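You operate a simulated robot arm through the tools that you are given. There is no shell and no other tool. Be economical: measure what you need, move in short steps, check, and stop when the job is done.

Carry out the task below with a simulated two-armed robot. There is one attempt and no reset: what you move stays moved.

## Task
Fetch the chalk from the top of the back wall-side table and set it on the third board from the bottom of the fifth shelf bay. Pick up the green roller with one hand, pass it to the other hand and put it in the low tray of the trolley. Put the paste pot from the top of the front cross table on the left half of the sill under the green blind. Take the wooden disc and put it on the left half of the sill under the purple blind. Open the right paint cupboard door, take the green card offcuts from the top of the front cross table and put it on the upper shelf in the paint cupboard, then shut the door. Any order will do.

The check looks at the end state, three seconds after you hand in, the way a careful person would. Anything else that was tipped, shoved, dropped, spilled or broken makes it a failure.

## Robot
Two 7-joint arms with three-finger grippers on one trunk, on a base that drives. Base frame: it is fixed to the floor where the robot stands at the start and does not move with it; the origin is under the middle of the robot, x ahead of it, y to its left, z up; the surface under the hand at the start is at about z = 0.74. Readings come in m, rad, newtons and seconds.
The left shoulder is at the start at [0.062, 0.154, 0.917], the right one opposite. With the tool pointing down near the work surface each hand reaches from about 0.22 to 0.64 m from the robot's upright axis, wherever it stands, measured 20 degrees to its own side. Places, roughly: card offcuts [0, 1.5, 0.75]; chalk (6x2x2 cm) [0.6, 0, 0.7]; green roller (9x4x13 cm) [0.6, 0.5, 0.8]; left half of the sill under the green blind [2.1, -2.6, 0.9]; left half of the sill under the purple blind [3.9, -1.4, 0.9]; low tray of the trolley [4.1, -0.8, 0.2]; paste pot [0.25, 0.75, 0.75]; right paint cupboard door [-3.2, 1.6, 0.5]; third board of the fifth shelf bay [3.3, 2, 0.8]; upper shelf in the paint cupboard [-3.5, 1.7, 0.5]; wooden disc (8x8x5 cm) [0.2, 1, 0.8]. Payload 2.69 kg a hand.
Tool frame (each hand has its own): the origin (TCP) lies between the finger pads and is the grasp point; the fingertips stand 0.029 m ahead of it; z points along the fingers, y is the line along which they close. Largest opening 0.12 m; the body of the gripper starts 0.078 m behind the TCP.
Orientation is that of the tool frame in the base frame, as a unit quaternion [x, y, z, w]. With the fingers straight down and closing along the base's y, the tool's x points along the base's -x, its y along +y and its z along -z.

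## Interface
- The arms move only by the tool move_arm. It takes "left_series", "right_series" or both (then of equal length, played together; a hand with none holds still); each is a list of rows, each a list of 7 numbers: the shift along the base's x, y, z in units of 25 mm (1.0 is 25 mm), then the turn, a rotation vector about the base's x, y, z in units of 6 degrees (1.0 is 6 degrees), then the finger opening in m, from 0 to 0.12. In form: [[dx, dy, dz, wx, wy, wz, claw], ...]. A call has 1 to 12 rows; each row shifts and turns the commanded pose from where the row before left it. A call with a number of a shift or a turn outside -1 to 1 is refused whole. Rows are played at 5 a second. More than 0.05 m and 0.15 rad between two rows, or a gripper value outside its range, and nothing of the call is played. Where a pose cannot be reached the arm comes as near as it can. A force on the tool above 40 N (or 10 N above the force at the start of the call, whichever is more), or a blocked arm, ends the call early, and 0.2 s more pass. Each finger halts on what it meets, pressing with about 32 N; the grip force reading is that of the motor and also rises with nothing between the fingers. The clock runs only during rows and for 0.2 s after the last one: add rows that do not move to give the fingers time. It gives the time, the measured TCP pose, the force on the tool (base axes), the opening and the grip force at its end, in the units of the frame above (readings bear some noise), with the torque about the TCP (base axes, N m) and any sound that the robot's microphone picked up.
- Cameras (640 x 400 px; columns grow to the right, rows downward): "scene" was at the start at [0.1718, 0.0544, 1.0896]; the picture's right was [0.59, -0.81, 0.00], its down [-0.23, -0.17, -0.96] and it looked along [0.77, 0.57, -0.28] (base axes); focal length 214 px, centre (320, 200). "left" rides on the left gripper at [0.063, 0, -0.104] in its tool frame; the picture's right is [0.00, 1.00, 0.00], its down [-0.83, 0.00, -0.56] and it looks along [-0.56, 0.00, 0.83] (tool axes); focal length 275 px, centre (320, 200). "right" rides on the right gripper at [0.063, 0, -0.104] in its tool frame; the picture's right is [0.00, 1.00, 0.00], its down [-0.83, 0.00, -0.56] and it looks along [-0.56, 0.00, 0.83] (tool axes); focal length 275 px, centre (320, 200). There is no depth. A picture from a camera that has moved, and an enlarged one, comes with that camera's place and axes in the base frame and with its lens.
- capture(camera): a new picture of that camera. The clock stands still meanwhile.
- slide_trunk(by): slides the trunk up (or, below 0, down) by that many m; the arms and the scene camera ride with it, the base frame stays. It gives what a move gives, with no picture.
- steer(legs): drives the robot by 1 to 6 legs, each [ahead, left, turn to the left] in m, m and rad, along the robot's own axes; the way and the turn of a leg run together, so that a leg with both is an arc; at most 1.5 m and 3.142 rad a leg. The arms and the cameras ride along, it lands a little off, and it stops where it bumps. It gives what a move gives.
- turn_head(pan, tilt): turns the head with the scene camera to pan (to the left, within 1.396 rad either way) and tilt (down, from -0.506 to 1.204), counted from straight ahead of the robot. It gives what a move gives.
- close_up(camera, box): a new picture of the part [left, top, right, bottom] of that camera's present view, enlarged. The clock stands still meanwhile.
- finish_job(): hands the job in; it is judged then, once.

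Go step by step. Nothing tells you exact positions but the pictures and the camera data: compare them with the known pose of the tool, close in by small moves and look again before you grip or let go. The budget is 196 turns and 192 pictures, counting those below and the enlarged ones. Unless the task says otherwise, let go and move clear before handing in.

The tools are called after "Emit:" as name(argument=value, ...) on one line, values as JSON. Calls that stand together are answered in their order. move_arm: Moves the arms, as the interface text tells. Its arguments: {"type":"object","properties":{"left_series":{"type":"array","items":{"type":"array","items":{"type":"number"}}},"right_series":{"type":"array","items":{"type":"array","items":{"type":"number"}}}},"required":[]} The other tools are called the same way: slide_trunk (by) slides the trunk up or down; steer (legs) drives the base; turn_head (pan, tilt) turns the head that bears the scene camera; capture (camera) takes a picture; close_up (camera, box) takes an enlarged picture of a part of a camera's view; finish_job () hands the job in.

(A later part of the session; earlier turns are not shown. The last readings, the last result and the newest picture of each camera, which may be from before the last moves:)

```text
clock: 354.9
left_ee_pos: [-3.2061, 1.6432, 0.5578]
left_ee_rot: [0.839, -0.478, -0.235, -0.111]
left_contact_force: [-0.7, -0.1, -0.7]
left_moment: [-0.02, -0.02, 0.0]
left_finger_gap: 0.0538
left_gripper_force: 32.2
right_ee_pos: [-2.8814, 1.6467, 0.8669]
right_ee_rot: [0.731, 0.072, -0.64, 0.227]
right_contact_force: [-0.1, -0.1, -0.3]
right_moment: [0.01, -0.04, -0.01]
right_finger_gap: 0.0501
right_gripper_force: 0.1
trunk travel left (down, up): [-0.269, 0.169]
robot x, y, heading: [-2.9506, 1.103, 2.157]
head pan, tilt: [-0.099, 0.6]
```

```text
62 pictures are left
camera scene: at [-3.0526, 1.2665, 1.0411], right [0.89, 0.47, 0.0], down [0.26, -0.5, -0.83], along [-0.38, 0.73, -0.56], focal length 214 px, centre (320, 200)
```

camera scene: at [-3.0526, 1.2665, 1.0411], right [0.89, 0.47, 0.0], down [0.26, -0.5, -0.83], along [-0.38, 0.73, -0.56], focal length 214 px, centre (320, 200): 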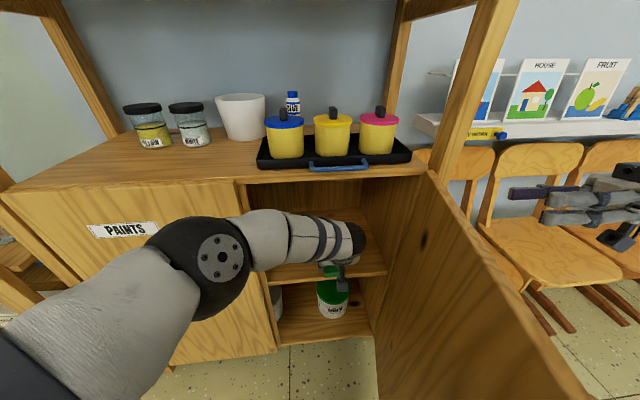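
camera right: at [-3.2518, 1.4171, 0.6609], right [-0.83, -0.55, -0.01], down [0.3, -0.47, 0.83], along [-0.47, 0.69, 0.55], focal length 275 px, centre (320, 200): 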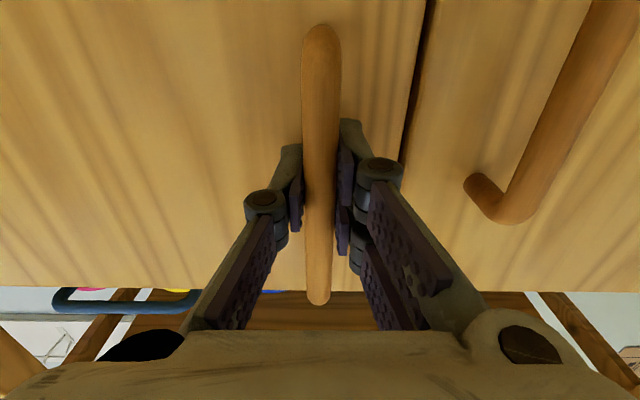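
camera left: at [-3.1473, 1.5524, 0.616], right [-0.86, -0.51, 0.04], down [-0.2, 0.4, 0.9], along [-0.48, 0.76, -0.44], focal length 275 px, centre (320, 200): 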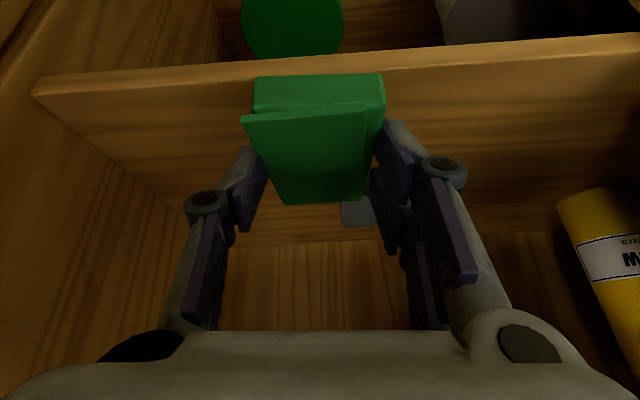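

Emit:
move_arm(left_series=[[-0.52, 0.78, 0, 0, 0, 0, 0.02], [-0.52, 0.78, 0, 0, 0, 0, 0.02], [0, 0, -0.3, 0, 0, 0, 0.02], [0, 0, -0.3, 0, 0, 0, 0.02]])

Emit:
capture(camera="left")

```text
clock: 355.9
left_ee_pos: [-3.2202, 1.6632, 0.5429]
left_ee_rot: [0.84, -0.476, -0.236, -0.112]
left_contact_force: [0.3, 0.3, -0.5]
left_moment: [0.01, -0.02, 0.01]
left_finger_gap: 0.0537
left_gripper_force: 32.3
left hand out of reach, approached as far as the arm can: row 2
right_ee_pos: [-2.8819, 1.6462, 0.8674]
right_ee_rot: [0.731, 0.071, -0.639, 0.228]
right_contact_force: [0.5, -0.4, 0.3]
right_moment: [-0.02, -0.01, -0.02]
right_finger_gap: 0.0502
right_gripper_force: 0.0
trunk travel left (down, up): [-0.269, 0.169]
robot x, y, heading: [-2.96, 1.1073, 2.153]
head pan, tilt: [-0.099, 0.6]
```

```text
61 pictures are left
camera left: at [-3.1612, 1.5725, 0.6021], right [-0.85, -0.52, 0.04], down [-0.2, 0.39, 0.9], along [-0.48, 0.76, -0.44], focal length 275 px, centre (320, 200)
```

left: 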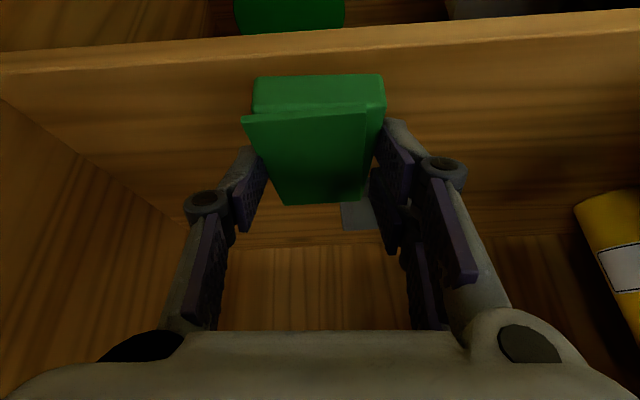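

Emit:
move_arm(left_series=[[0, 0, -0.25, 0, 0, 0, 0.02], [0, 0, -0.2, 0, 0, 0, 0.02], [0, 0, 0, 0, 0, 0, 0.02]])

```text
clock: 356.7
left_ee_pos: [-3.2197, 1.6612, 0.5329]
left_ee_rot: [0.84, -0.476, -0.236, -0.113]
left_contact_force: [-0.5, 0.2, 0.3]
left_moment: [-0.02, 0.01, 0.01]
left_finger_gap: 0.0537
left_gripper_force: 31.7
right_ee_pos: [-2.8827, 1.6454, 0.8684]
right_ee_rot: [0.731, 0.072, -0.639, 0.228]
right_contact_force: [0.4, -0.4, 0.3]
right_moment: [0.01, -0.03, 0.01]
right_finger_gap: 0.0498
right_gripper_force: 0.1
trunk travel left (down, up): [-0.269, 0.169]
robot x, y, heading: [-2.9561, 1.1016, 2.154]
head pan, tilt: [-0.099, 0.6]
```

Emit:
move_arm(left_series=[[0, 0, -0.2, 0, 0, 0, 0.02], [0, 0, -0.2, 0, 0, 0, 0.02], [0, 0, -0.2, 0, 0, 0, 0.02], [0, 0, -0.2, 0, 0, 0, 0.02], [0, 0, 0, 0, 0, 0, 0.02]])

Emit:
capture(camera="left")

```text
clock: 357.9
left_ee_pos: [-3.2201, 1.6573, 0.5165]
left_ee_rot: [0.839, -0.477, -0.236, -0.115]
left_contact_force: [0.0, 0.2, 7.3]
left_moment: [0.32, -0.08, 0.03]
left_finger_gap: 0.0538
left_gripper_force: 32.0
left hand out of reach, approached as far as the arm can: row 1, 3
right_ee_pos: [-2.8816, 1.6456, 0.8676]
right_ee_rot: [0.731, 0.071, -0.639, 0.227]
right_contact_force: [0.5, 0.3, 0.7]
right_moment: [-0.02, 0.02, 0.02]
right_finger_gap: 0.0498
right_gripper_force: 0.0
trunk travel left (down, up): [-0.269, 0.169]
robot x, y, heading: [-2.9538, 1.1034, 2.15]
head pan, tilt: [-0.099, 0.6]
```

```text
60 pictures are left
camera left: at [-3.1614, 1.5654, 0.5741], right [-0.86, -0.52, 0.03], down [-0.2, 0.39, 0.9], along [-0.48, 0.76, -0.44], focal length 275 px, centre (320, 200)
```

left: 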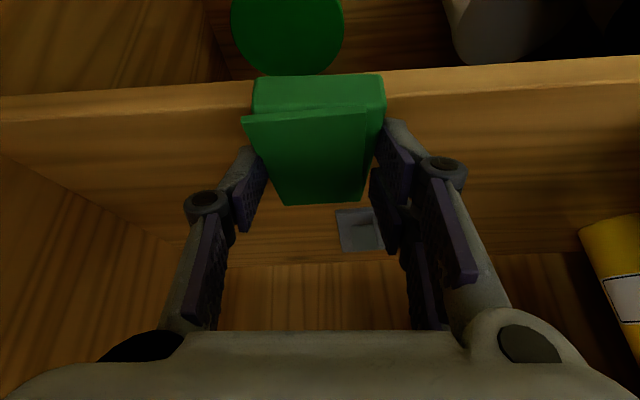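

The stack is resting on the shelf but near its front edge. I'll release, back off and check.

Emit:
move_arm(left_series=[[0, 0, 0.05, 0, 0, 0, 0.065], [0, 0, 0, 0, 0, 0, 0.08], [0, 0, 0.6, 0, 0, 0, 0.08], [0.3, -0.45, 0.8, 0, 0, 0, 0.08], [0.5, -0.75, 0.3, 0, 0, 0, 0.08], [0.5, -0.75, 0, 0, 0, 0, 0.03], [0.5, -0.75, 0, 0, 0, 0, 0.0], [0, 0, 0, 0, 0, 0, 0.0]])

Emit:
capture(camera="left")

```text
clock: 359.7
left_ee_pos: [-3.1757, 1.5888, 0.5592]
left_ee_rot: [0.84, -0.476, -0.235, -0.112]
left_contact_force: [0.1, 0.2, 0.3]
left_moment: [-0.01, 0.0, -0.01]
left_finger_gap: 0.0
left_gripper_force: 28.2
right_ee_pos: [-2.8831, 1.6461, 0.8679]
right_ee_rot: [0.731, 0.071, -0.639, 0.228]
right_contact_force: [1.4, 0.4, 0.1]
right_moment: [0.02, 0.02, 0.0]
right_finger_gap: 0.0503
right_gripper_force: 0.1
trunk travel left (down, up): [-0.269, 0.169]
robot x, y, heading: [-2.9571, 1.1083, 2.161]
head pan, tilt: [-0.099, 0.6]
```

```text
59 pictures are left
camera left: at [-3.1162, 1.4989, 0.6163], right [-0.85, -0.52, 0.04], down [-0.2, 0.39, 0.9], along [-0.48, 0.76, -0.44], focal length 275 px, centre (320, 200)
```

left: 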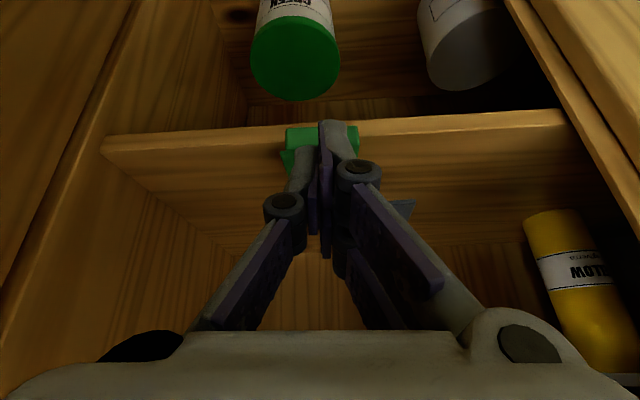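

Emit:
move_arm(left_series=[[0, 0, -0.85, 0, 0, 0, 0.0], [0, 0, -0.85, 0, 0, 0, 0.0], [-0.52, 0.78, 0, 0, 0, 0, 0.0], [-0.52, 0.78, 0, 0, 0, 0, 0.0], [-0.52, 0.78, 0, 0, 0, 0, 0.0]])

Emit:
capture(camera="left")

```text
clock: 360.9
left_ee_pos: [-3.2118, 1.649, 0.5163]
left_ee_rot: [0.839, -0.477, -0.235, -0.113]
left_contact_force: [2.8, -0.4, 6.3]
left_moment: [0.07, -0.04, -0.06]
left_finger_gap: 0.0
left_gripper_force: 28.5
right_ee_pos: [-2.8811, 1.6456, 0.8667]
right_ee_rot: [0.731, 0.071, -0.639, 0.227]
right_contact_force: [-0.4, 0.0, -0.5]
right_moment: [0.01, 0.01, -0.02]
right_finger_gap: 0.05
right_gripper_force: 0.1
trunk travel left (down, up): [-0.269, 0.169]
robot x, y, heading: [-2.9564, 1.1046, 2.157]
head pan, tilt: [-0.099, 0.6]
```

```text
58 pictures are left
camera left: at [-3.1537, 1.5583, 0.5744], right [-0.86, -0.52, 0.04], down [-0.2, 0.39, 0.9], along [-0.48, 0.76, -0.44], focal length 275 px, centre (320, 200)
```

left: 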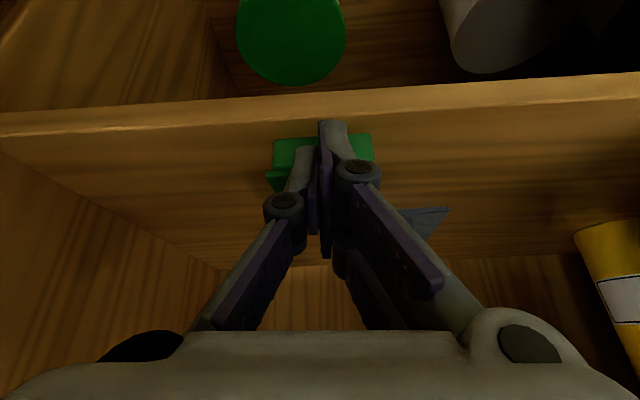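

Emit:
move_arm(left_series=[[-0.45, 0.7, 0, 0, 0, 0, 0.0], [-0.2, 0.3, 0, 0, 0, 0, 0.0], [0.5, -0.75, 0.2, 0, 0, 0, 0.0], [0.5, -0.75, 0.4, 0, 0, 0, 0.0], [0.5, -0.75, 0.4, 0, 0, 0, 0.0], [0.5, -0.75, 0, 0, 0, 0, 0.0], [0.5, -0.75, 0, 0, 0, 0, 0.0], [0.5, -0.75, 0, 0, 0, 0, 0.0], [0.5, -0.75, 0, 0, 0, 0, 0.0]])

Emit:
capture(camera="left")

Emit:
capture(camera="scene")

```text
clock: 362.9
left_ee_pos: [-3.1382, 1.524, 0.5403]
left_ee_rot: [0.844, -0.469, -0.235, -0.111]
left_contact_force: [-0.4, -0.3, 0.4]
left_moment: [0.0, 0.0, 0.04]
left_finger_gap: 0.0
left_gripper_force: 28.4
left hand out of reach, approached as far as the arm can: row 1, 2
right_ee_pos: [-2.8824, 1.6455, 0.8671]
right_ee_rot: [0.731, 0.071, -0.639, 0.227]
right_contact_force: [0.0, 0.1, 0.6]
right_moment: [-0.01, 0.05, 0.0]
right_finger_gap: 0.05
right_gripper_force: 0.1
trunk travel left (down, up): [-0.269, 0.169]
robot x, y, heading: [-2.9586, 1.1053, 2.148]
head pan, tilt: [-0.099, 0.6]
```

```text
57 pictures are left
camera left: at [-3.0778, 1.4345, 0.599], right [-0.85, -0.53, 0.04], down [-0.21, 0.39, 0.9], along [-0.49, 0.75, -0.44], focal length 275 px, centre (320, 200)
```

left: 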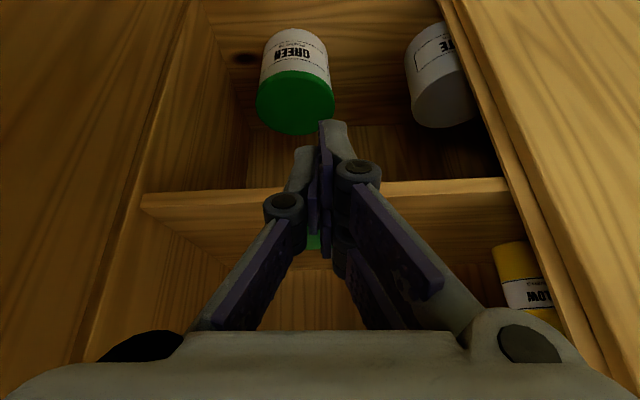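

```text
56 pictures are left
camera scene: at [-3.0527, 1.2664, 1.0411], right [0.89, 0.47, 0.0], down [0.26, -0.5, -0.83], along [-0.38, 0.73, -0.56], focal length 214 px, centre (320, 200)
```

scene: 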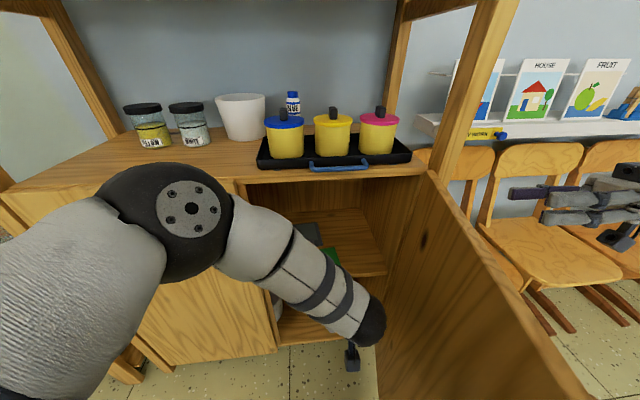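

The offcuts are on the upper shelf. I'll back off and move the left hand out of the door's sweep, with the right hand lowered on the outer side of the door.

Emit:
steer(legs=[[-0.15, 0, 0]])

Emit:
move_arm(left_series=[[-0.65, -0.75, 0.8, 0, 0, 0, 0.03], [-0.65, -0.75, 0.8, 0, 0, 0, 0.03], [-0.65, -0.75, 0.8, 0, 0, 0, 0.03], [-0.65, -0.75, 0.8, 0, 0, 0, 0.03], [-0.65, -0.75, 0.8, 0, 0, 0, 0.03], [-0.65, -0.75, 0.8, 0, 0, 0, 0.03], [-0.65, -0.75, 0.8, 0, 0, 0, 0.03], [-0.65, -0.75, 0.8, 0, 0, 0, 0.03], [-0.65, -0.75, 0.8, 0, 0, 0, 0.03], [-0.65, -0.75, 0.8, 0, 0, 0, 0.03], [-0.65, -0.75, 0.5, 0, 0, 0, 0.03], [-0.65, -0.75, 0.5, 0, 0, 0, 0.03]], right_series=[[0.5, 0.3, 0, 0, 0, 0, 0.0], [0, 0, -0.9, 0, 0, 0, 0.0], [0, 0, -0.9, 0, 0, 0, 0.0], [0, 0, -0.9, 0, 0, 0, 0.0], [0, 0, -0.9, 0, 0, 0, 0.0], [0, 0, -0.9, 0, 0, 0, 0.0], [0, 0, -0.9, 0, 0, 0, 0.0], [0, 0, 0, 0, 0, 0, 0.0], [0, 0, 0, 0, 0, 0, 0.0], [0, 0, 0, 0, 0, 0, 0.0], [0, 0, 0, 0, 0, 0, 0.0], [0, 0, 0, 0, 0, 0, 0.0]])

Emit:
capture(camera="scene")

```text
clock: 364.3
left_ee_pos: [-3.0541, 1.4015, 0.5421]
left_ee_rot: [0.844, -0.469, -0.235, -0.113]
left_contact_force: [0.1, -0.5, -0.1]
left_moment: [0.0, -0.02, -0.02]
left_finger_gap: 0.0001
left_gripper_force: 28.8
right_ee_pos: [-2.7992, 1.5199, 0.867]
right_ee_rot: [0.731, 0.072, -0.639, 0.228]
right_contact_force: [-0.3, 0.2, -0.2]
right_moment: [-0.02, 0.01, 0.02]
right_finger_gap: 0.0501
right_gripper_force: 0.1
trunk travel left (down, up): [-0.269, 0.169]
robot x, y, heading: [-2.8737, 0.9791, 2.156]
head pan, tilt: [-0.099, 0.6]
```

```text
clock: 366.9
left_ee_pos: [-3.2571, 1.1986, 0.7739]
left_ee_rot: [0.844, -0.469, -0.234, -0.112]
left_contact_force: [0.3, 0.1, -0.6]
left_moment: [0.03, 0.0, -0.02]
left_finger_gap: 0.0302
left_gripper_force: 0.0
left hand out of reach, approached as far as the arm can: row 10, 11, 12
right_ee_pos: [-2.7876, 1.5266, 0.7328]
right_ee_rot: [0.732, 0.07, -0.639, 0.227]
right_contact_force: [-0.1, 0.1, -0.1]
right_moment: [-0.02, 0.01, 0.01]
right_finger_gap: 0.0
right_gripper_force: 28.1
trunk travel left (down, up): [-0.269, 0.169]
robot x, y, heading: [-2.8765, 0.9741, 2.153]
head pan, tilt: [-0.099, 0.6]
```

```text
55 pictures are left
camera scene: at [-2.9705, 1.1415, 1.0411], right [0.89, 0.47, 0.0], down [0.26, -0.5, -0.83], along [-0.38, 0.73, -0.56], focal length 214 px, centre (320, 200)
```

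scene: 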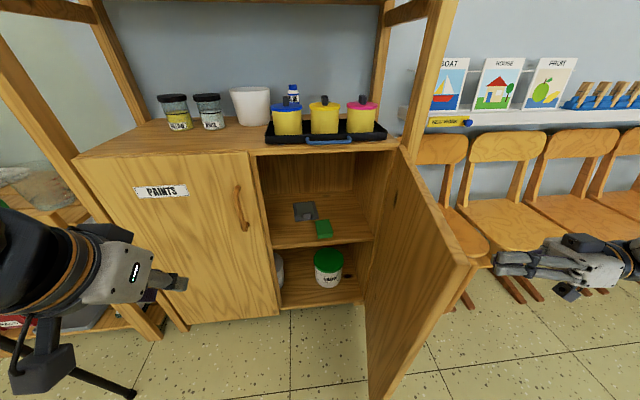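

The green stack is well on the upper shelf. Now I'll sweep the door shut with the closed right fingers.

Emit:
move_arm(right_series=[[-0.7, -0.1, 0, 0, 0, 0, 0], [-0.7, -0.1, 0, 0, 0, 0, 0], [-0.7, -0.1, 0, 0, 0, 0, 0], [-0.81, -0.37, 0, 0, 0, -0.71, 0], [-0.81, -0.37, 0, 0, 0, -0.71, 0], [-0.81, -0.37, 0, 0, 0, -0.71, 0], [-0.81, -0.37, 0, 0, 0, -0.71, 0], [-0.81, -0.37, 0, 0, 0, -0.71, 0], [-0.81, -0.37, 0, 0, 0, -0.71, 0], [-0.81, -0.37, 0, 0, 0, -0.71, 0]])

Emit:
capture(camera="scene")

```text
clock: 369.1
left_ee_pos: [-3.2571, 1.1985, 0.7735]
left_ee_rot: [0.844, -0.469, -0.235, -0.112]
left_contact_force: [-0.5, -0.5, -0.3]
left_moment: [0.01, 0.0, -0.02]
left_finger_gap: 0.0299
left_gripper_force: 0.1
right_ee_pos: [-2.9805, 1.4563, 0.7319]
right_ee_rot: [0.725, -0.12, -0.676, 0.055]
right_contact_force: [0.4, -0.1, -0.4]
right_moment: [0.0, -0.01, -0.01]
right_finger_gap: 0.0
right_gripper_force: 28.5
trunk travel left (down, up): [-0.269, 0.169]
robot x, y, heading: [-2.8749, 0.9794, 2.151]
head pan, tilt: [-0.099, 0.6]
```

```text
54 pictures are left
camera scene: at [-2.9704, 1.1416, 1.0411], right [0.89, 0.47, 0.0], down [0.26, -0.5, -0.83], along [-0.38, 0.73, -0.56], focal length 214 px, centre (320, 200)
```

scene: 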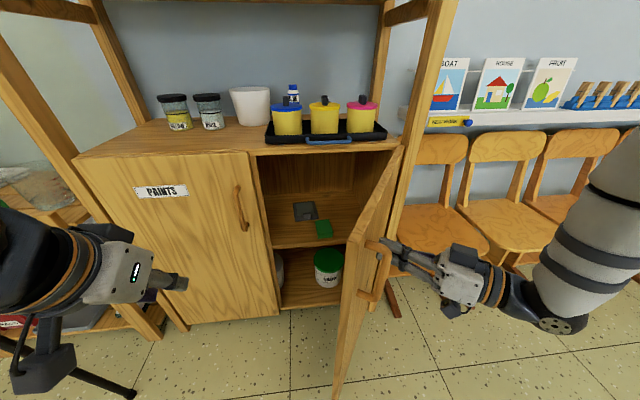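

Pushing works. Continuing the sweep.

Emit:
move_arm(right_series=[[-0.89, 0.085, 0, 0, 0, -0.71, 0], [-0.89, 0.085, 0, 0, 0, -0.71, 0], [-0.89, 0.085, 0, 0, 0, -0.71, 0], [-0.89, 0.085, 0, 0, 0, -0.71, 0], [-0.89, 0.085, 0, 0, 0, -0.71, 0], [-0.89, 0.085, 0, 0, 0, -0.71, 0], [-0.89, 0.085, 0, 0, 0, -0.71, 0], [-0.72, 0.43, 0, 0, 0, -0.67, 0], [-0.72, 0.43, 0, 0, 0, -0.67, 0], [-0.72, 0.43, 0, 0, 0, -0.67, 0], [-0.72, 0.43, 0, 0, 0, -0.67, 0], [-0.72, 0.43, 0, 0, 0, -0.67, 0]])

Emit:
capture(camera="scene")

```text
clock: 371.7
left_ee_pos: [-3.2569, 1.1985, 0.7735]
left_ee_rot: [0.843, -0.47, -0.235, -0.113]
left_contact_force: [0.3, -0.3, -0.5]
left_moment: [-0.03, 0.01, 0.06]
left_finger_gap: 0.0299
left_gripper_force: 0.1
right_ee_pos: [-3.2268, 1.5251, 0.7318]
right_ee_rot: [-0.606, 0.415, 0.636, 0.236]
right_contact_force: [0.3, 0.7, 0.9]
right_moment: [0.03, 0.03, -0.01]
right_finger_gap: 0.0002
right_gripper_force: 28.2
trunk travel left (down, up): [-0.269, 0.169]
robot x, y, heading: [-2.8721, 0.9814, 2.158]
head pan, tilt: [-0.099, 0.6]
```

```text
53 pictures are left
camera scene: at [-2.9705, 1.1417, 1.0411], right [0.89, 0.47, 0.0], down [0.26, -0.5, -0.83], along [-0.38, 0.73, -0.56], focal length 214 px, centre (320, 200)
```

scene: 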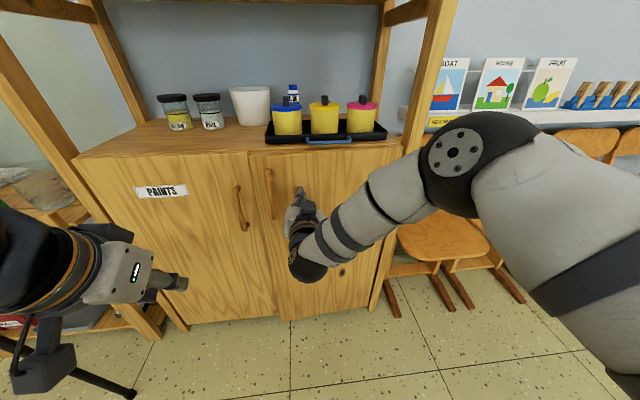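

Emit:
move_arm(right_series=[[-0.52, 0.78, 0, 0, 0, 0, 0], [-0.52, 0.78, 0, 0, 0, 0, 0], [-0.4, 0.6, 0, 0, 0, 0, 0], [-0.3, 0.4, 0, 0, 0, 0, 0]])

Emit:
close_up(camera="scene", box=[180, 110, 420, 330])

```text
clock: 372.3
left_ee_pos: [-3.2564, 1.1977, 0.7741]
left_ee_rot: [0.844, -0.469, -0.235, -0.113]
left_contact_force: [0.9, -0.6, 0.2]
left_moment: [-0.02, 0.01, -0.04]
left_finger_gap: 0.0296
left_gripper_force: 0.1
right_ee_pos: [-3.2466, 1.5549, 0.7323]
right_ee_rot: [-0.606, 0.414, 0.637, 0.237]
right_contact_force: [10.2, -11.1, 4.7]
right_moment: [0.31, 0.26, -0.1]
right_finger_gap: 0.0
right_gripper_force: 28.6
trunk travel left (down, up): [-0.269, 0.169]
robot x, y, heading: [-2.8711, 0.9797, 2.156]
head pan, tilt: [-0.099, 0.6]
stopped in row 2 (right hand): the force on the tool passed its limit at 86 N (the readings are from after the stop); the commanded pose is now the measured one
```

```text
1.82 times, centred on (300, 220) of scene
camera zoom: at [-2.969, 1.1405, 1.0415], right [0.89, 0.46, 0.0], down [0.26, -0.5, -0.83], along [-0.38, 0.73, -0.56], focal length 390 px, centre (356, 164)
```

zoom: 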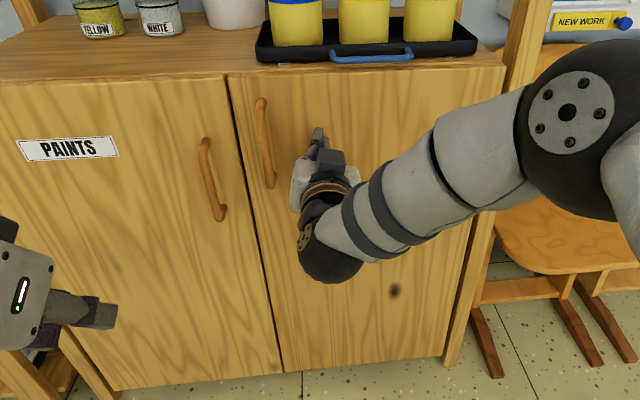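

The door is shut. I'll back off and bring both hands to neutral, then go for the paste pot and the disc.

Emit:
steer(legs=[[-0.35, 0, 0]])

Emit:
move_arm(left_series=[[0, 0, 0.5, -0.835, -0.55, 0, 0.06], [0, 0, 0.5, -0.835, -0.55, 0, 0.06], [0, 0, 0.5, -0.835, -0.55, 0, 0.06], [0, 0, 0.5, -0.835, -0.55, 0, 0.06], [0, 0, 0.5, -0.835, -0.55, 0, 0.06], [0, 0, 0.5, 0, 0, 0, 0.06], [0, 0, 0.5, 0, 0, 0, 0.06], [0, 0, 0.5, 0, 0, 0, 0.06], [0, 0, 0, 0, 0, 0, 0.06], [0, 0, 0, 0, 0, 0, 0.06], [0, 0, 0, 0, 0, 0, 0.06], [0, 0, 0, 0, 0, 0, 0.06]], right_series=[[0.3, -0.3, 0.5, -0.715, -0.629, 0.109, 0.06], [0.3, -0.3, 0.5, -0.715, -0.629, 0.109, 0.06], [0.3, -0.3, 0.5, -0.715, -0.629, 0.109, 0.06], [0.5, -0.2, 0.5, -0.715, -0.629, 0.109, 0.06], [0.5, -0.2, 0.5, -0.715, -0.629, 0.109, 0.06], [0.5, -0.2, 0.5, -0.715, -0.629, 0.109, 0.06], [0.5, -0.2, 0.5, -0.715, -0.629, 0.109, 0.06], [0.5, 0, 0.5, -0.715, -0.629, 0.109, 0.06], [0.5, 0, 0.5, -0.715, -0.629, 0.109, 0.06], [0.5, 0, 0.5, -0.715, -0.629, 0.109, 0.06], [0.5, 0, 0.5, -0.715, -0.629, 0.109, 0.06], [0.5, 0, 0.5, -0.715, -0.629, 0.109, 0.06]])

Emit:
move_arm(right_series=[[0, 0, 0.3, -0.715, -0.629, 0.109, 0.06], [0, 0, 0.3, -0.715, -0.629, 0.109, 0.06], [0, 0, 0.3, -0.68, -0.6, 0.1, 0.06]])

Emit:
steer(legs=[[0, 0, -1.57], [1.0, -0.75, 0], [0.9, -0.75, 0]])

Emit:
turn_head(pan=0.0, tilt=0.75)

Emit:
capture(camera="scene")

```text
clock: 374.6
left_ee_pos: [-3.0634, 0.9045, 0.7729]
left_ee_rot: [0.845, -0.468, -0.235, -0.112]
left_contact_force: [0.4, -0.2, 0.0]
left_moment: [0.01, -0.01, 0.01]
left_finger_gap: 0.0299
left_gripper_force: 0.0
right_ee_pos: [-3.0552, 1.2609, 0.7307]
right_ee_rot: [-0.607, 0.415, 0.636, 0.236]
right_contact_force: [-0.1, 0.4, 0.4]
right_moment: [0.0, 0.02, 0.0]
right_finger_gap: 0.0001
right_gripper_force: 29.0
trunk travel left (down, up): [-0.269, 0.169]
robot x, y, heading: [-2.6818, 0.6828, 2.159]
head pan, tilt: [-0.099, 0.6]
```

```text
clock: 377.2
left_ee_pos: [-3.0648, 0.904, 0.8741]
left_ee_rot: [0.873, -0.488, -0.005, 0.008]
left_contact_force: [-0.9, 0.0, -0.1]
left_moment: [0.01, 0.05, 0.0]
left_finger_gap: 0.0598
left_gripper_force: 0.1
right_ee_pos: [-2.9192, 1.2191, 0.8818]
right_ee_rot: [0.863, -0.483, -0.137, -0.051]
right_contact_force: [0.9, -0.3, 0.1]
right_moment: [0.0, 0.0, -0.01]
right_finger_gap: 0.0597
right_gripper_force: 0.0
trunk travel left (down, up): [-0.269, 0.169]
robot x, y, heading: [-2.6794, 0.6871, 2.158]
head pan, tilt: [-0.099, 0.6]
```

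```text
clock: 378.0
left_ee_pos: [-3.0622, 0.9042, 0.8745]
left_ee_rot: [0.873, -0.487, -0.005, 0.007]
left_contact_force: [0.4, 0.9, -0.3]
left_moment: [0.0, 0.05, 0.01]
left_finger_gap: 0.0602
left_gripper_force: 0.2
right_ee_pos: [-2.9176, 1.2001, 0.9072]
right_ee_rot: [0.881, -0.473, -0.001, 0.001]
right_contact_force: [0.6, -0.2, -0.1]
right_moment: [0.03, 0.0, -0.02]
right_finger_gap: 0.0603
right_gripper_force: 0.1
right hand out of reach, approached as far as the arm can: row 3
trunk travel left (down, up): [-0.269, 0.169]
robot x, y, heading: [-2.677, 0.6868, 2.156]
head pan, tilt: [-0.099, 0.6]
```

```text
clock: 393.8
left_ee_pos: [-0.067, 0.8844, 0.8731]
left_ee_rot: [-0.275, 0.961, 0.009, -0.002]
left_contact_force: [-0.5, -0.2, -1.0]
left_moment: [0.01, 0.02, -0.02]
left_finger_gap: 0.0599
left_gripper_force: 0.1
right_ee_pos: [0.2295, 0.7405, 0.9064]
right_ee_rot: [-0.289, 0.957, -0.001, 0.0]
right_contact_force: [0.2, 0.9, 0.1]
right_moment: [0.05, -0.01, -0.04]
right_finger_gap: 0.06
right_gripper_force: 0.0
trunk travel left (down, up): [-0.269, 0.169]
robot x, y, heading: [-0.2821, 0.4997, 0.595]
head pan, tilt: [-0.099, 0.6]
```

```text
clock: 394.5
left_ee_pos: [-0.067, 0.885, 0.8742]
left_ee_rot: [-0.276, 0.961, 0.008, -0.001]
left_contact_force: [-0.4, -0.8, 0.3]
left_moment: [-0.01, 0.0, 0.02]
left_finger_gap: 0.0599
left_gripper_force: 0.0
right_ee_pos: [0.232, 0.7416, 0.9071]
right_ee_rot: [-0.289, 0.957, 0.001, 0.001]
right_contact_force: [0.9, -0.5, 0.6]
right_moment: [0.01, -0.03, 0.02]
right_finger_gap: 0.0599
right_gripper_force: 0.1
trunk travel left (down, up): [-0.269, 0.169]
robot x, y, heading: [-0.2836, 0.5015, 0.59]
head pan, tilt: [0.0, 0.75]
```

```text
51 pictures are left
camera scene: at [-0.1294, 0.601, 1.0283], right [0.56, -0.83, 0.0], down [-0.57, -0.38, -0.73], along [0.61, 0.41, -0.68], focal length 214 px, centre (320, 200)
```

scene: 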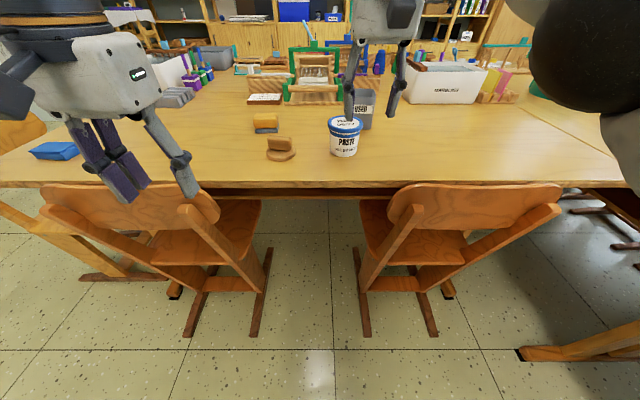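

The pot is near [0.31, 0.82] and the disc near [0.22, 0.95]. I'll roll forward between the chairs.

Emit:
steer(legs=[[0.11, 0, 0]])

Emit:
move_arm(right_series=[[0, 0, 0.5, 0, 0, 0, 0.12], [0, 0, 0, 0, 0, 0, 0.12], [0, 0, 0, 0, 0, 0, 0.12]])

Emit:
capture(camera="right")

```text
clock: 395.7
left_ee_pos: [0.0257, 0.9449, 0.8738]
left_ee_rot: [-0.276, 0.961, 0.008, -0.002]
left_contact_force: [1.5, 0.4, 0.3]
left_moment: [0.01, 0.05, -0.01]
left_finger_gap: 0.0599
left_gripper_force: 0.0
right_ee_pos: [0.3222, 0.8003, 0.9075]
right_ee_rot: [-0.289, 0.957, 0.0, 0.001]
right_contact_force: [0.8, 0.2, -0.3]
right_moment: [-0.04, 0.02, 0.01]
right_finger_gap: 0.0603
right_gripper_force: 0.0
trunk travel left (down, up): [-0.269, 0.169]
robot x, y, heading: [-0.1927, 0.5577, 0.591]
head pan, tilt: [0.0, 0.75]
```

```text
clock: 396.5
left_ee_pos: [0.0245, 0.9437, 0.874]
left_ee_rot: [-0.275, 0.961, 0.009, -0.002]
left_contact_force: [0.2, -0.2, 0.1]
left_moment: [-0.05, 0.02, 0.01]
left_finger_gap: 0.0595
left_gripper_force: 0.1
right_ee_pos: [0.3201, 0.7982, 0.9192]
right_ee_rot: [-0.289, 0.957, 0.001, 0.001]
right_contact_force: [0.6, 0.6, 1.1]
right_moment: [0.0, -0.02, 0.01]
right_finger_gap: 0.12
right_gripper_force: 0.0
right hand out of reach, approached as far as the arm can: row 1
trunk travel left (down, up): [-0.269, 0.169]
robot x, y, heading: [-0.192, 0.5603, 0.59]
head pan, tilt: [0.0, 0.75]
```

```text
50 pictures are left
camera right: at [0.2649, 0.7618, 1.0241], right [-0.56, 0.83, 0.0], down [0.69, 0.46, 0.56], along [0.46, 0.31, -0.83], focal length 275 px, centre (320, 200)
```

right: 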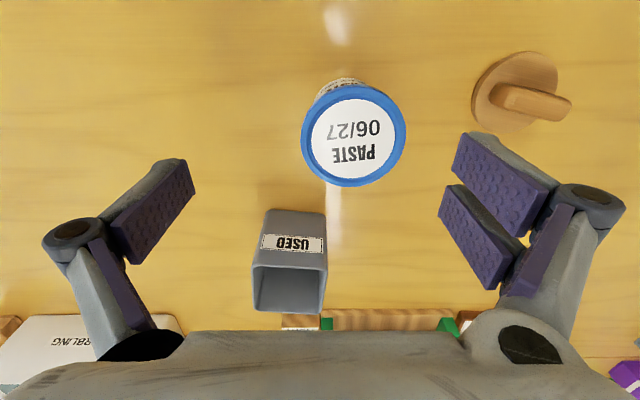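

Emit:
move_arm(right_series=[[-0.36, 1.0, 0, 0, 0, 0, 0.12], [0, 0, -0.95, 0, 0, 0, 0.12], [0, 0, -0.95, 0, 0, 0, 0.12]])

Emit:
capture(camera="right")

```text
clock: 397.3
left_ee_pos: [0.0232, 0.9444, 0.8748]
left_ee_rot: [-0.276, 0.961, 0.009, -0.002]
left_contact_force: [-0.1, 0.5, -0.1]
left_moment: [0.01, 0.01, 0.01]
left_finger_gap: 0.0599
left_gripper_force: 0.0
right_ee_pos: [0.3237, 0.8151, 0.8775]
right_ee_rot: [-0.289, 0.957, 0.001, 0.0]
right_contact_force: [-2.1, 0.4, 1.0]
right_moment: [0.03, -0.01, 0.01]
right_finger_gap: 0.1197
right_gripper_force: 0.1
right hand out of reach, approached as far as the arm can: row 1, 2, 3
trunk travel left (down, up): [-0.269, 0.169]
robot x, y, heading: [-0.1892, 0.5623, 0.597]
head pan, tilt: [0.0, 0.75]
```

```text
49 pictures are left
camera right: at [0.2699, 0.7785, 0.982], right [-0.56, 0.83, 0.0], down [0.69, 0.46, 0.56], along [0.46, 0.31, -0.83], focal length 275 px, centre (320, 200)
```

right: 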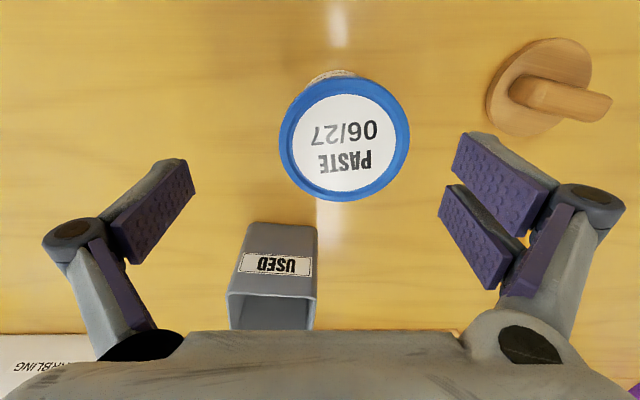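

Emit:
move_arm(right_series=[[-0.5, 0.4, -0.4, 0, 0, 0, 0.12], [-0.1, 0, -0.9, 0, 0, 0, 0.12], [0, 0, -0.9, 0, 0, 0, 0.12], [0, 0, -0.9, 0, 0, 0, 0.12], [0, 0, 0, 0, 0, 0, 0.12]])

Emit:
capture(camera="right")

```text
clock: 398.5
left_ee_pos: [0.0237, 0.9454, 0.8733]
left_ee_rot: [-0.275, 0.961, 0.009, -0.001]
left_contact_force: [0.3, 0.7, -0.4]
left_moment: [0.04, 0.02, 0.0]
left_finger_gap: 0.0599
left_gripper_force: 0.0
right_ee_pos: [0.3234, 0.8426, 0.8055]
right_ee_rot: [-0.289, 0.957, 0.0, 0.0]
right_contact_force: [-0.2, -0.3, -0.5]
right_moment: [0.01, 0.02, -0.02]
right_finger_gap: 0.1201
right_gripper_force: 0.1
right hand out of reach, approached as far as the arm can: row 1, 2, 3, 4
trunk travel left (down, up): [-0.269, 0.169]
robot x, y, heading: [-0.1895, 0.5614, 0.594]
head pan, tilt: [0.0, 0.75]
```

```text
48 pictures are left
camera right: at [0.2695, 0.8064, 0.9114], right [-0.56, 0.83, 0.0], down [0.69, 0.46, 0.56], along [0.46, 0.31, -0.83], focal length 275 px, centre (320, 200)
```

right: 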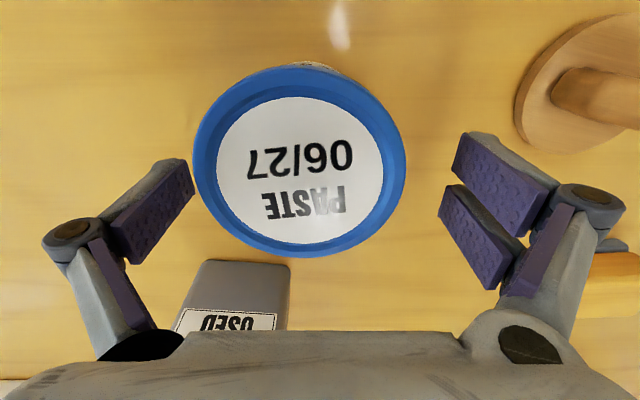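

Emit:
move_arm(right_series=[[-0.45, -0.65, 0, 0, 0, 0, 0.12], [0, 0, -0.5, 0, 0, 0, 0.12], [0, 0, 0, 0, 0, 0, 0.12]])

Emit:
capture(camera="right")

```text
clock: 399.3
left_ee_pos: [0.0235, 0.9457, 0.8744]
left_ee_rot: [-0.276, 0.961, 0.008, -0.001]
left_contact_force: [-0.5, 0.1, 0.0]
left_moment: [0.0, -0.01, -0.02]
left_finger_gap: 0.06
left_gripper_force: 0.0
right_ee_pos: [0.3253, 0.8433, 0.7965]
right_ee_rot: [-0.288, 0.957, 0.001, 0.0]
right_contact_force: [0.2, -0.2, -0.9]
right_moment: [-0.02, -0.01, -0.02]
right_finger_gap: 0.1198
right_gripper_force: 0.0
right hand out of reach, approached as far as the arm can: row 1
trunk travel left (down, up): [-0.269, 0.169]
robot x, y, heading: [-0.192, 0.5606, 0.595]
head pan, tilt: [0.0, 0.75]
```

```text
47 pictures are left
camera right: at [0.2712, 0.8081, 0.9016], right [-0.56, 0.83, 0.0], down [0.69, 0.46, 0.56], along [0.46, 0.31, -0.83], focal length 275 px, centre (320, 200)
```

right: 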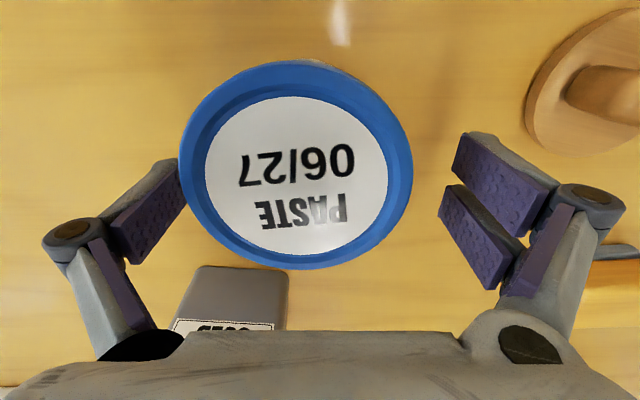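

The arm won't slide further, so I'll nudge the base by 2 cm to centre the hand on the pot.

Emit:
steer(legs=[[-0.02, -0.008, 0]])

Emit:
capture(camera="right")

```text
clock: 400.1
left_ee_pos: [0.012, 0.9273, 0.8746]
left_ee_rot: [-0.276, 0.961, 0.008, -0.001]
left_contact_force: [0.3, -0.3, 0.4]
left_moment: [0.02, 0.01, 0.0]
left_finger_gap: 0.06
left_gripper_force: 0.1
right_ee_pos: [0.3127, 0.8266, 0.7976]
right_ee_rot: [-0.29, 0.957, 0.001, 0.0]
right_contact_force: [0.4, 0.6, 0.3]
right_moment: [0.01, -0.01, 0.01]
right_finger_gap: 0.1201
right_gripper_force: 0.1
trunk travel left (down, up): [-0.269, 0.169]
robot x, y, heading: [-0.2061, 0.545, 0.588]
head pan, tilt: [0.0, 0.75]
```

```text
46 pictures are left
camera right: at [0.2589, 0.7901, 0.902], right [-0.56, 0.83, 0.0], down [0.69, 0.46, 0.56], along [0.46, 0.31, -0.83], focal length 275 px, centre (320, 200)
```

right: 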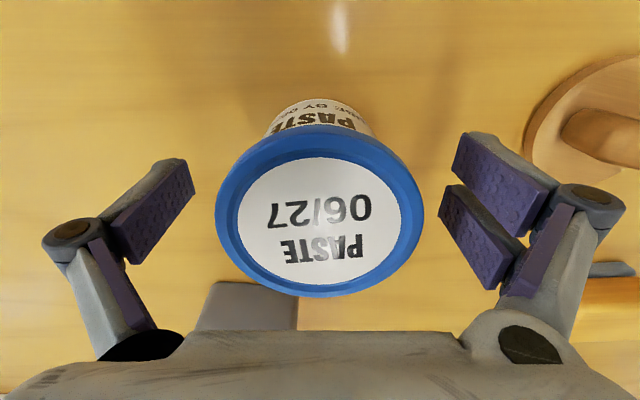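

Centred. Now I'll close and lift.

Emit:
move_arm(right_series=[[0, 0, 0, 0, 0, 0, 0.09], [0, 0, 0, 0, 0, 0, 0.06], [0, 0, 0, 0, 0, 0, 0.04], [0, 0, 0, 0, 0, 0, 0.04], [0, 0, 0.8, 0, 0, 0, 0.04], [0, 0, 0.8, 0, 0, 0, 0.04], [0, 0, 0.8, 0, 0, 0, 0.04], [-0.3, -0.3, 0.8, 0, 0, 0, 0.04]])

Emit:
capture(camera="right")

```text
clock: 401.9
left_ee_pos: [0.0127, 0.9271, 0.8731]
left_ee_rot: [-0.275, 0.961, 0.009, -0.001]
left_contact_force: [0.0, 0.0, -0.8]
left_moment: [0.02, 0.0, 0.0]
left_finger_gap: 0.0601
left_gripper_force: 0.0
right_ee_pos: [0.2955, 0.8095, 0.8765]
right_ee_rot: [-0.289, 0.957, 0.0, -0.001]
right_contact_force: [-0.5, -0.5, -2.3]
right_moment: [-0.03, 0.04, 0.04]
right_finger_gap: 0.0827
right_gripper_force: 32.1
right hand out of reach, approached as far as the arm can: row 5, 6, 7
trunk travel left (down, up): [-0.269, 0.169]
robot x, y, heading: [-0.2061, 0.5444, 0.583]
head pan, tilt: [0.0, 0.75]
```

```text
45 pictures are left
camera right: at [0.2408, 0.7747, 0.9813], right [-0.56, 0.83, 0.0], down [0.69, 0.46, 0.55], along [0.46, 0.31, -0.83], focal length 275 px, centre (320, 200)
```

right: 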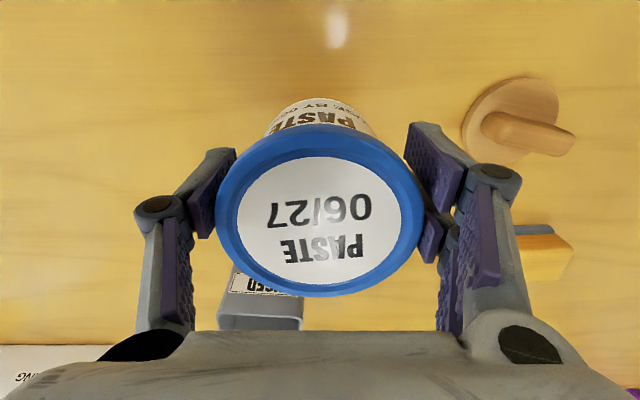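

The pot is held. I'll swing it aside to the right, and bring the left hand over the disc's bar handle.

Emit:
move_arm(left_series=[[0, 0, 0, 0, 0, 0, 0.1], [0, 0, 0, 0, 0, 0, 0.1], [0, 0, 0, 0, 0, 0, 0.1], [1, 0.09, 0, 0, 0, -0.46, 0.1], [1, 0.09, 0, 0, 0, -0.46, 0.1], [1, 0.09, 0, 0, 0, -0.46, 0.1], [1, 0.09, 0, 0, 0, -0.46, 0.1], [1, 0.09, 0, 0, 0, -0.46, 0.1], [1, 0.09, 0, 0, 0, -0.46, 0.1], [1, 0.09, 0, 0, 0, -0.46, 0.1], [0.9, 0.09, 0, 0, 0, -0.46, 0.1]], right_series=[[0.05, -0.93, 0.2, 0, 0, 0, 0.04], [0.05, -0.93, 0.2, 0, 0, 0, 0.04], [0.05, -0.93, 0.2, 0, 0, 0, 0.04], [0.05, -0.93, 0.2, 0, 0, 0, 0.04], [0.05, -0.93, 0.2, 0, 0, 0, 0.04], [0.05, -0.93, 0.2, 0, 0, 0, 0.04], [0.05, -0.93, 0.2, 0, 0, 0, 0.04], [0.05, -0.93, 0.2, 0, 0, 0, 0.04], [0.05, -0.93, 0.2, 0, 0, 0, 0.04], [0, 0, 0, 0, 0, 0, 0.04], [0, 0, 0, 0, 0, 0, 0.04]])

Emit:
capture(camera="left")

```text
clock: 404.3
left_ee_pos: [0.2099, 0.9438, 0.8743]
left_ee_rot: [-0.086, 0.996, 0.009, 0.001]
left_contact_force: [0.0, -0.4, -0.8]
left_moment: [0.01, -0.01, -0.01]
left_finger_gap: 0.0996
left_gripper_force: 0.1
right_ee_pos: [0.305, 0.6005, 0.9204]
right_ee_rot: [-0.289, 0.957, 0.001, 0.0]
right_contact_force: [-0.2, 0.5, -3.7]
right_moment: [-0.02, 0.02, 0.02]
right_finger_gap: 0.0823
right_gripper_force: 32.2
right hand out of reach, approached as far as the arm can: row 1
trunk travel left (down, up): [-0.269, 0.169]
robot x, y, heading: [-0.2034, 0.5431, 0.592]
head pan, tilt: [0.0, 0.75]
```

```text
44 pictures are left
camera left: at [0.1502, 0.9319, 0.9767], right [-0.17, 0.99, 0.02], down [0.82, 0.13, 0.56], along [0.55, 0.11, -0.83], focal length 275 px, centre (320, 200)
```

left: 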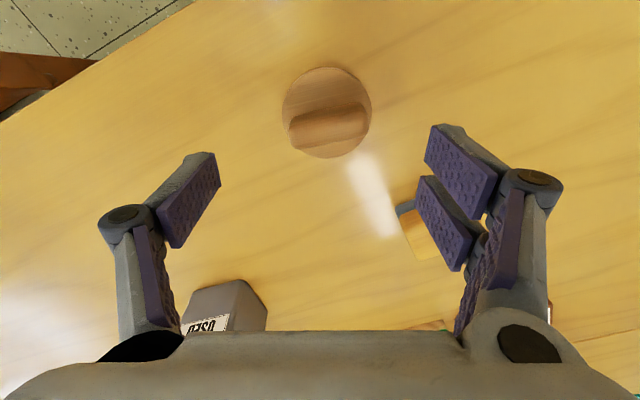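

Emit:
move_arm(left_series=[[0.05, 0.35, -0.6, 0, 0, 0.9, 0.1], [0, 0, -0.8, 0, 0, 0.9, 0.1], [0, 0, -0.8, 0, 0, 0, 0.1], [0, 0, -0.8, 0, 0, 0, 0.1]])

Emit:
capture(camera="left")

```text
clock: 405.3
left_ee_pos: [0.2101, 0.954, 0.7991]
left_ee_rot: [-0.18, 0.984, 0.009, 0.0]
left_contact_force: [-0.5, -0.4, -0.6]
left_moment: [0.01, -0.01, 0.01]
left_finger_gap: 0.0996
left_gripper_force: 0.0
right_ee_pos: [0.305, 0.6006, 0.9212]
right_ee_rot: [-0.289, 0.957, 0.001, 0.0]
right_contact_force: [-0.2, 0.0, -2.8]
right_moment: [-0.02, 0.01, 0.03]
right_finger_gap: 0.0825
right_gripper_force: 32.4
trunk travel left (down, up): [-0.269, 0.169]
robot x, y, heading: [-0.2014, 0.5427, 0.59]
head pan, tilt: [0.0, 0.75]
```

```text
43 pictures are left
camera left: at [0.1536, 0.9298, 0.9022], right [-0.35, 0.94, 0.02], down [0.78, 0.28, 0.56], along [0.52, 0.21, -0.83], focal length 275 px, centre (320, 200)
```

left: 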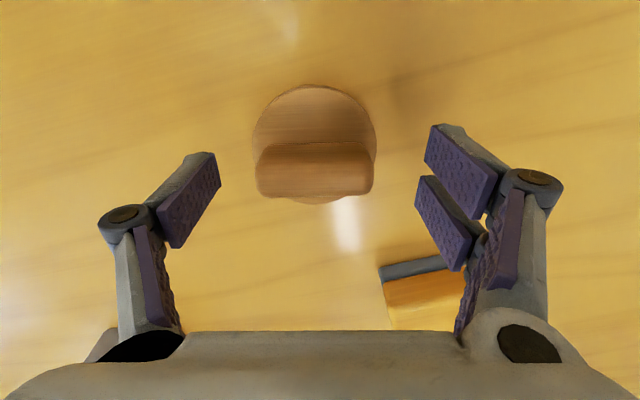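

Emit:
move_arm(left_series=[[0, 0, -0.15, 0, 0, 0, 0.08], [0, 0, 0, 0, 0, 0, 0.06], [0, 0, 0, 0, 0, 0, 0.04], [0, 0, 0, 0, 0, 0, 0.03], [0, 0, 0, 0, 0, 0, 0.03]])

Emit:
move_arm(left_series=[[0, 0, 0.8, 0, 0, 0, 0.03], [0, 0, 1, 0, 0, 0, 0.03], [0, 0, 1, 0, 0, 0, 0.03], [-0.5, -0.3, 1, 0, 0, 0, 0.03], [-0.8, -0.4, 0.5, 0, 0, 0, 0.03], [-0.8, -0.4, 0, 0, 0, 0, 0.03]])

Emit:
capture(camera="left")

```text
clock: 406.5
left_ee_pos: [0.2109, 0.9549, 0.7949]
left_ee_rot: [-0.181, 0.983, 0.009, -0.001]
left_contact_force: [-0.2, -0.6, 0.2]
left_moment: [0.03, 0.02, -0.03]
left_finger_gap: 0.0592
left_gripper_force: 31.8
right_ee_pos: [0.3048, 0.6, 0.9194]
right_ee_rot: [-0.288, 0.958, 0.001, 0.0]
right_contact_force: [0.3, -0.3, -3.5]
right_moment: [-0.03, 0.02, -0.01]
right_finger_gap: 0.0827
right_gripper_force: 32.2
trunk travel left (down, up): [-0.269, 0.169]
robot x, y, heading: [-0.2022, 0.5425, 0.587]
head pan, tilt: [0.0, 0.75]
```

```text
clock: 407.9
left_ee_pos: [0.1573, 0.9255, 0.9025]
left_ee_rot: [-0.179, 0.984, 0.009, 0.0]
left_contact_force: [-0.1, -0.8, -0.7]
left_moment: [0.03, 0.01, -0.01]
left_finger_gap: 0.0591
left_gripper_force: 32.6
right_ee_pos: [0.3046, 0.6001, 0.9208]
right_ee_rot: [-0.29, 0.957, 0.0, 0.001]
right_contact_force: [-0.4, -0.7, -3.4]
right_moment: [0.02, 0.01, 0.05]
right_finger_gap: 0.0827
right_gripper_force: 31.8
trunk travel left (down, up): [-0.269, 0.169]
robot x, y, heading: [-0.2032, 0.5412, 0.59]
head pan, tilt: [0.0, 0.75]
```

```text
42 pictures are left
camera left: at [0.101, 0.9018, 1.0067], right [-0.35, 0.94, 0.02], down [0.78, 0.28, 0.56], along [0.52, 0.21, -0.83], focal length 275 px, centre (320, 200)
```

left: 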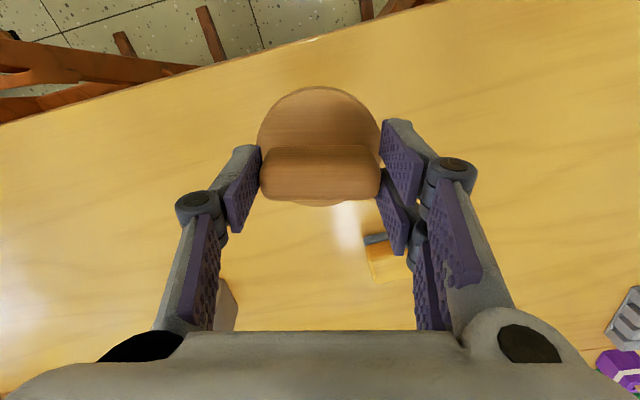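

Both objects are held. I'll raise the trunk and drive back around to the window side.

Emit:
slide_trunk(by=0.15)

Emit:
steer(legs=[[-0.22, 0, 0], [0, 0, 1.57], [0.9, 0, 0], [0.8, 0, 0], [0, 0, -1.57]])

Emit:
steer(legs=[[1.4, 0, 0], [1.25, 0, 0], [0, 0, -1.57]])

```text
clock: 409.7
left_ee_pos: [0.1596, 0.9267, 1.0503]
left_ee_rot: [-0.18, 0.984, 0.009, -0.001]
left_contact_force: [0.4, 0.0, -1.1]
left_moment: [-0.02, 0.01, -0.01]
left_finger_gap: 0.0591
left_gripper_force: 32.1
right_ee_pos: [0.305, 0.6001, 1.0689]
right_ee_rot: [-0.289, 0.957, 0.0, -0.002]
right_contact_force: [0.1, 0.0, -3.2]
right_moment: [-0.05, 0.06, 0.01]
right_finger_gap: 0.0824
right_gripper_force: 32.2
trunk travel left (down, up): [-0.419, 0.019]
robot x, y, heading: [-0.2051, 0.5418, 0.594]
head pan, tilt: [0.0, 0.75]
```

```text
clock: 427.3
left_ee_pos: [-1.0145, 2.1984, 1.0517]
left_ee_rot: [-0.195, 0.981, 0.009, -0.001]
left_contact_force: [0.2, 0.7, -0.3]
left_moment: [0.03, 0.03, 0.02]
left_finger_gap: 0.0591
left_gripper_force: 31.9
right_ee_pos: [-0.8604, 1.8776, 1.0701]
right_ee_rot: [-0.305, 0.952, 0.001, -0.001]
right_contact_force: [-0.1, 0.3, -3.1]
right_moment: [-0.04, 0.04, -0.01]
right_finger_gap: 0.0825
right_gripper_force: 31.9
trunk travel left (down, up): [-0.419, 0.019]
robot x, y, heading: [-1.3679, 1.8054, 0.623]
head pan, tilt: [0.0, 0.75]
```

```text
clock: 444.0
left_ee_pos: [1.1859, 2.9769, 1.0509]
left_ee_rot: [0.561, 0.828, 0.007, 0.006]
left_contact_force: [0.3, 0.2, -0.9]
left_moment: [0.02, 0.02, -0.02]
left_finger_gap: 0.0592
left_gripper_force: 31.8
right_ee_pos: [0.8631, 2.8248, 1.0706]
right_ee_rot: [0.464, 0.886, 0.0, 0.0]
right_contact_force: [-0.6, 0.7, -2.2]
right_moment: [0.02, 0.03, 0.04]
right_finger_gap: 0.0824
right_gripper_force: 32.2
trunk travel left (down, up): [-0.419, 0.019]
robot x, y, heading: [0.7994, 3.3321, -0.963]
head pan, tilt: [0.0, 0.75]
```

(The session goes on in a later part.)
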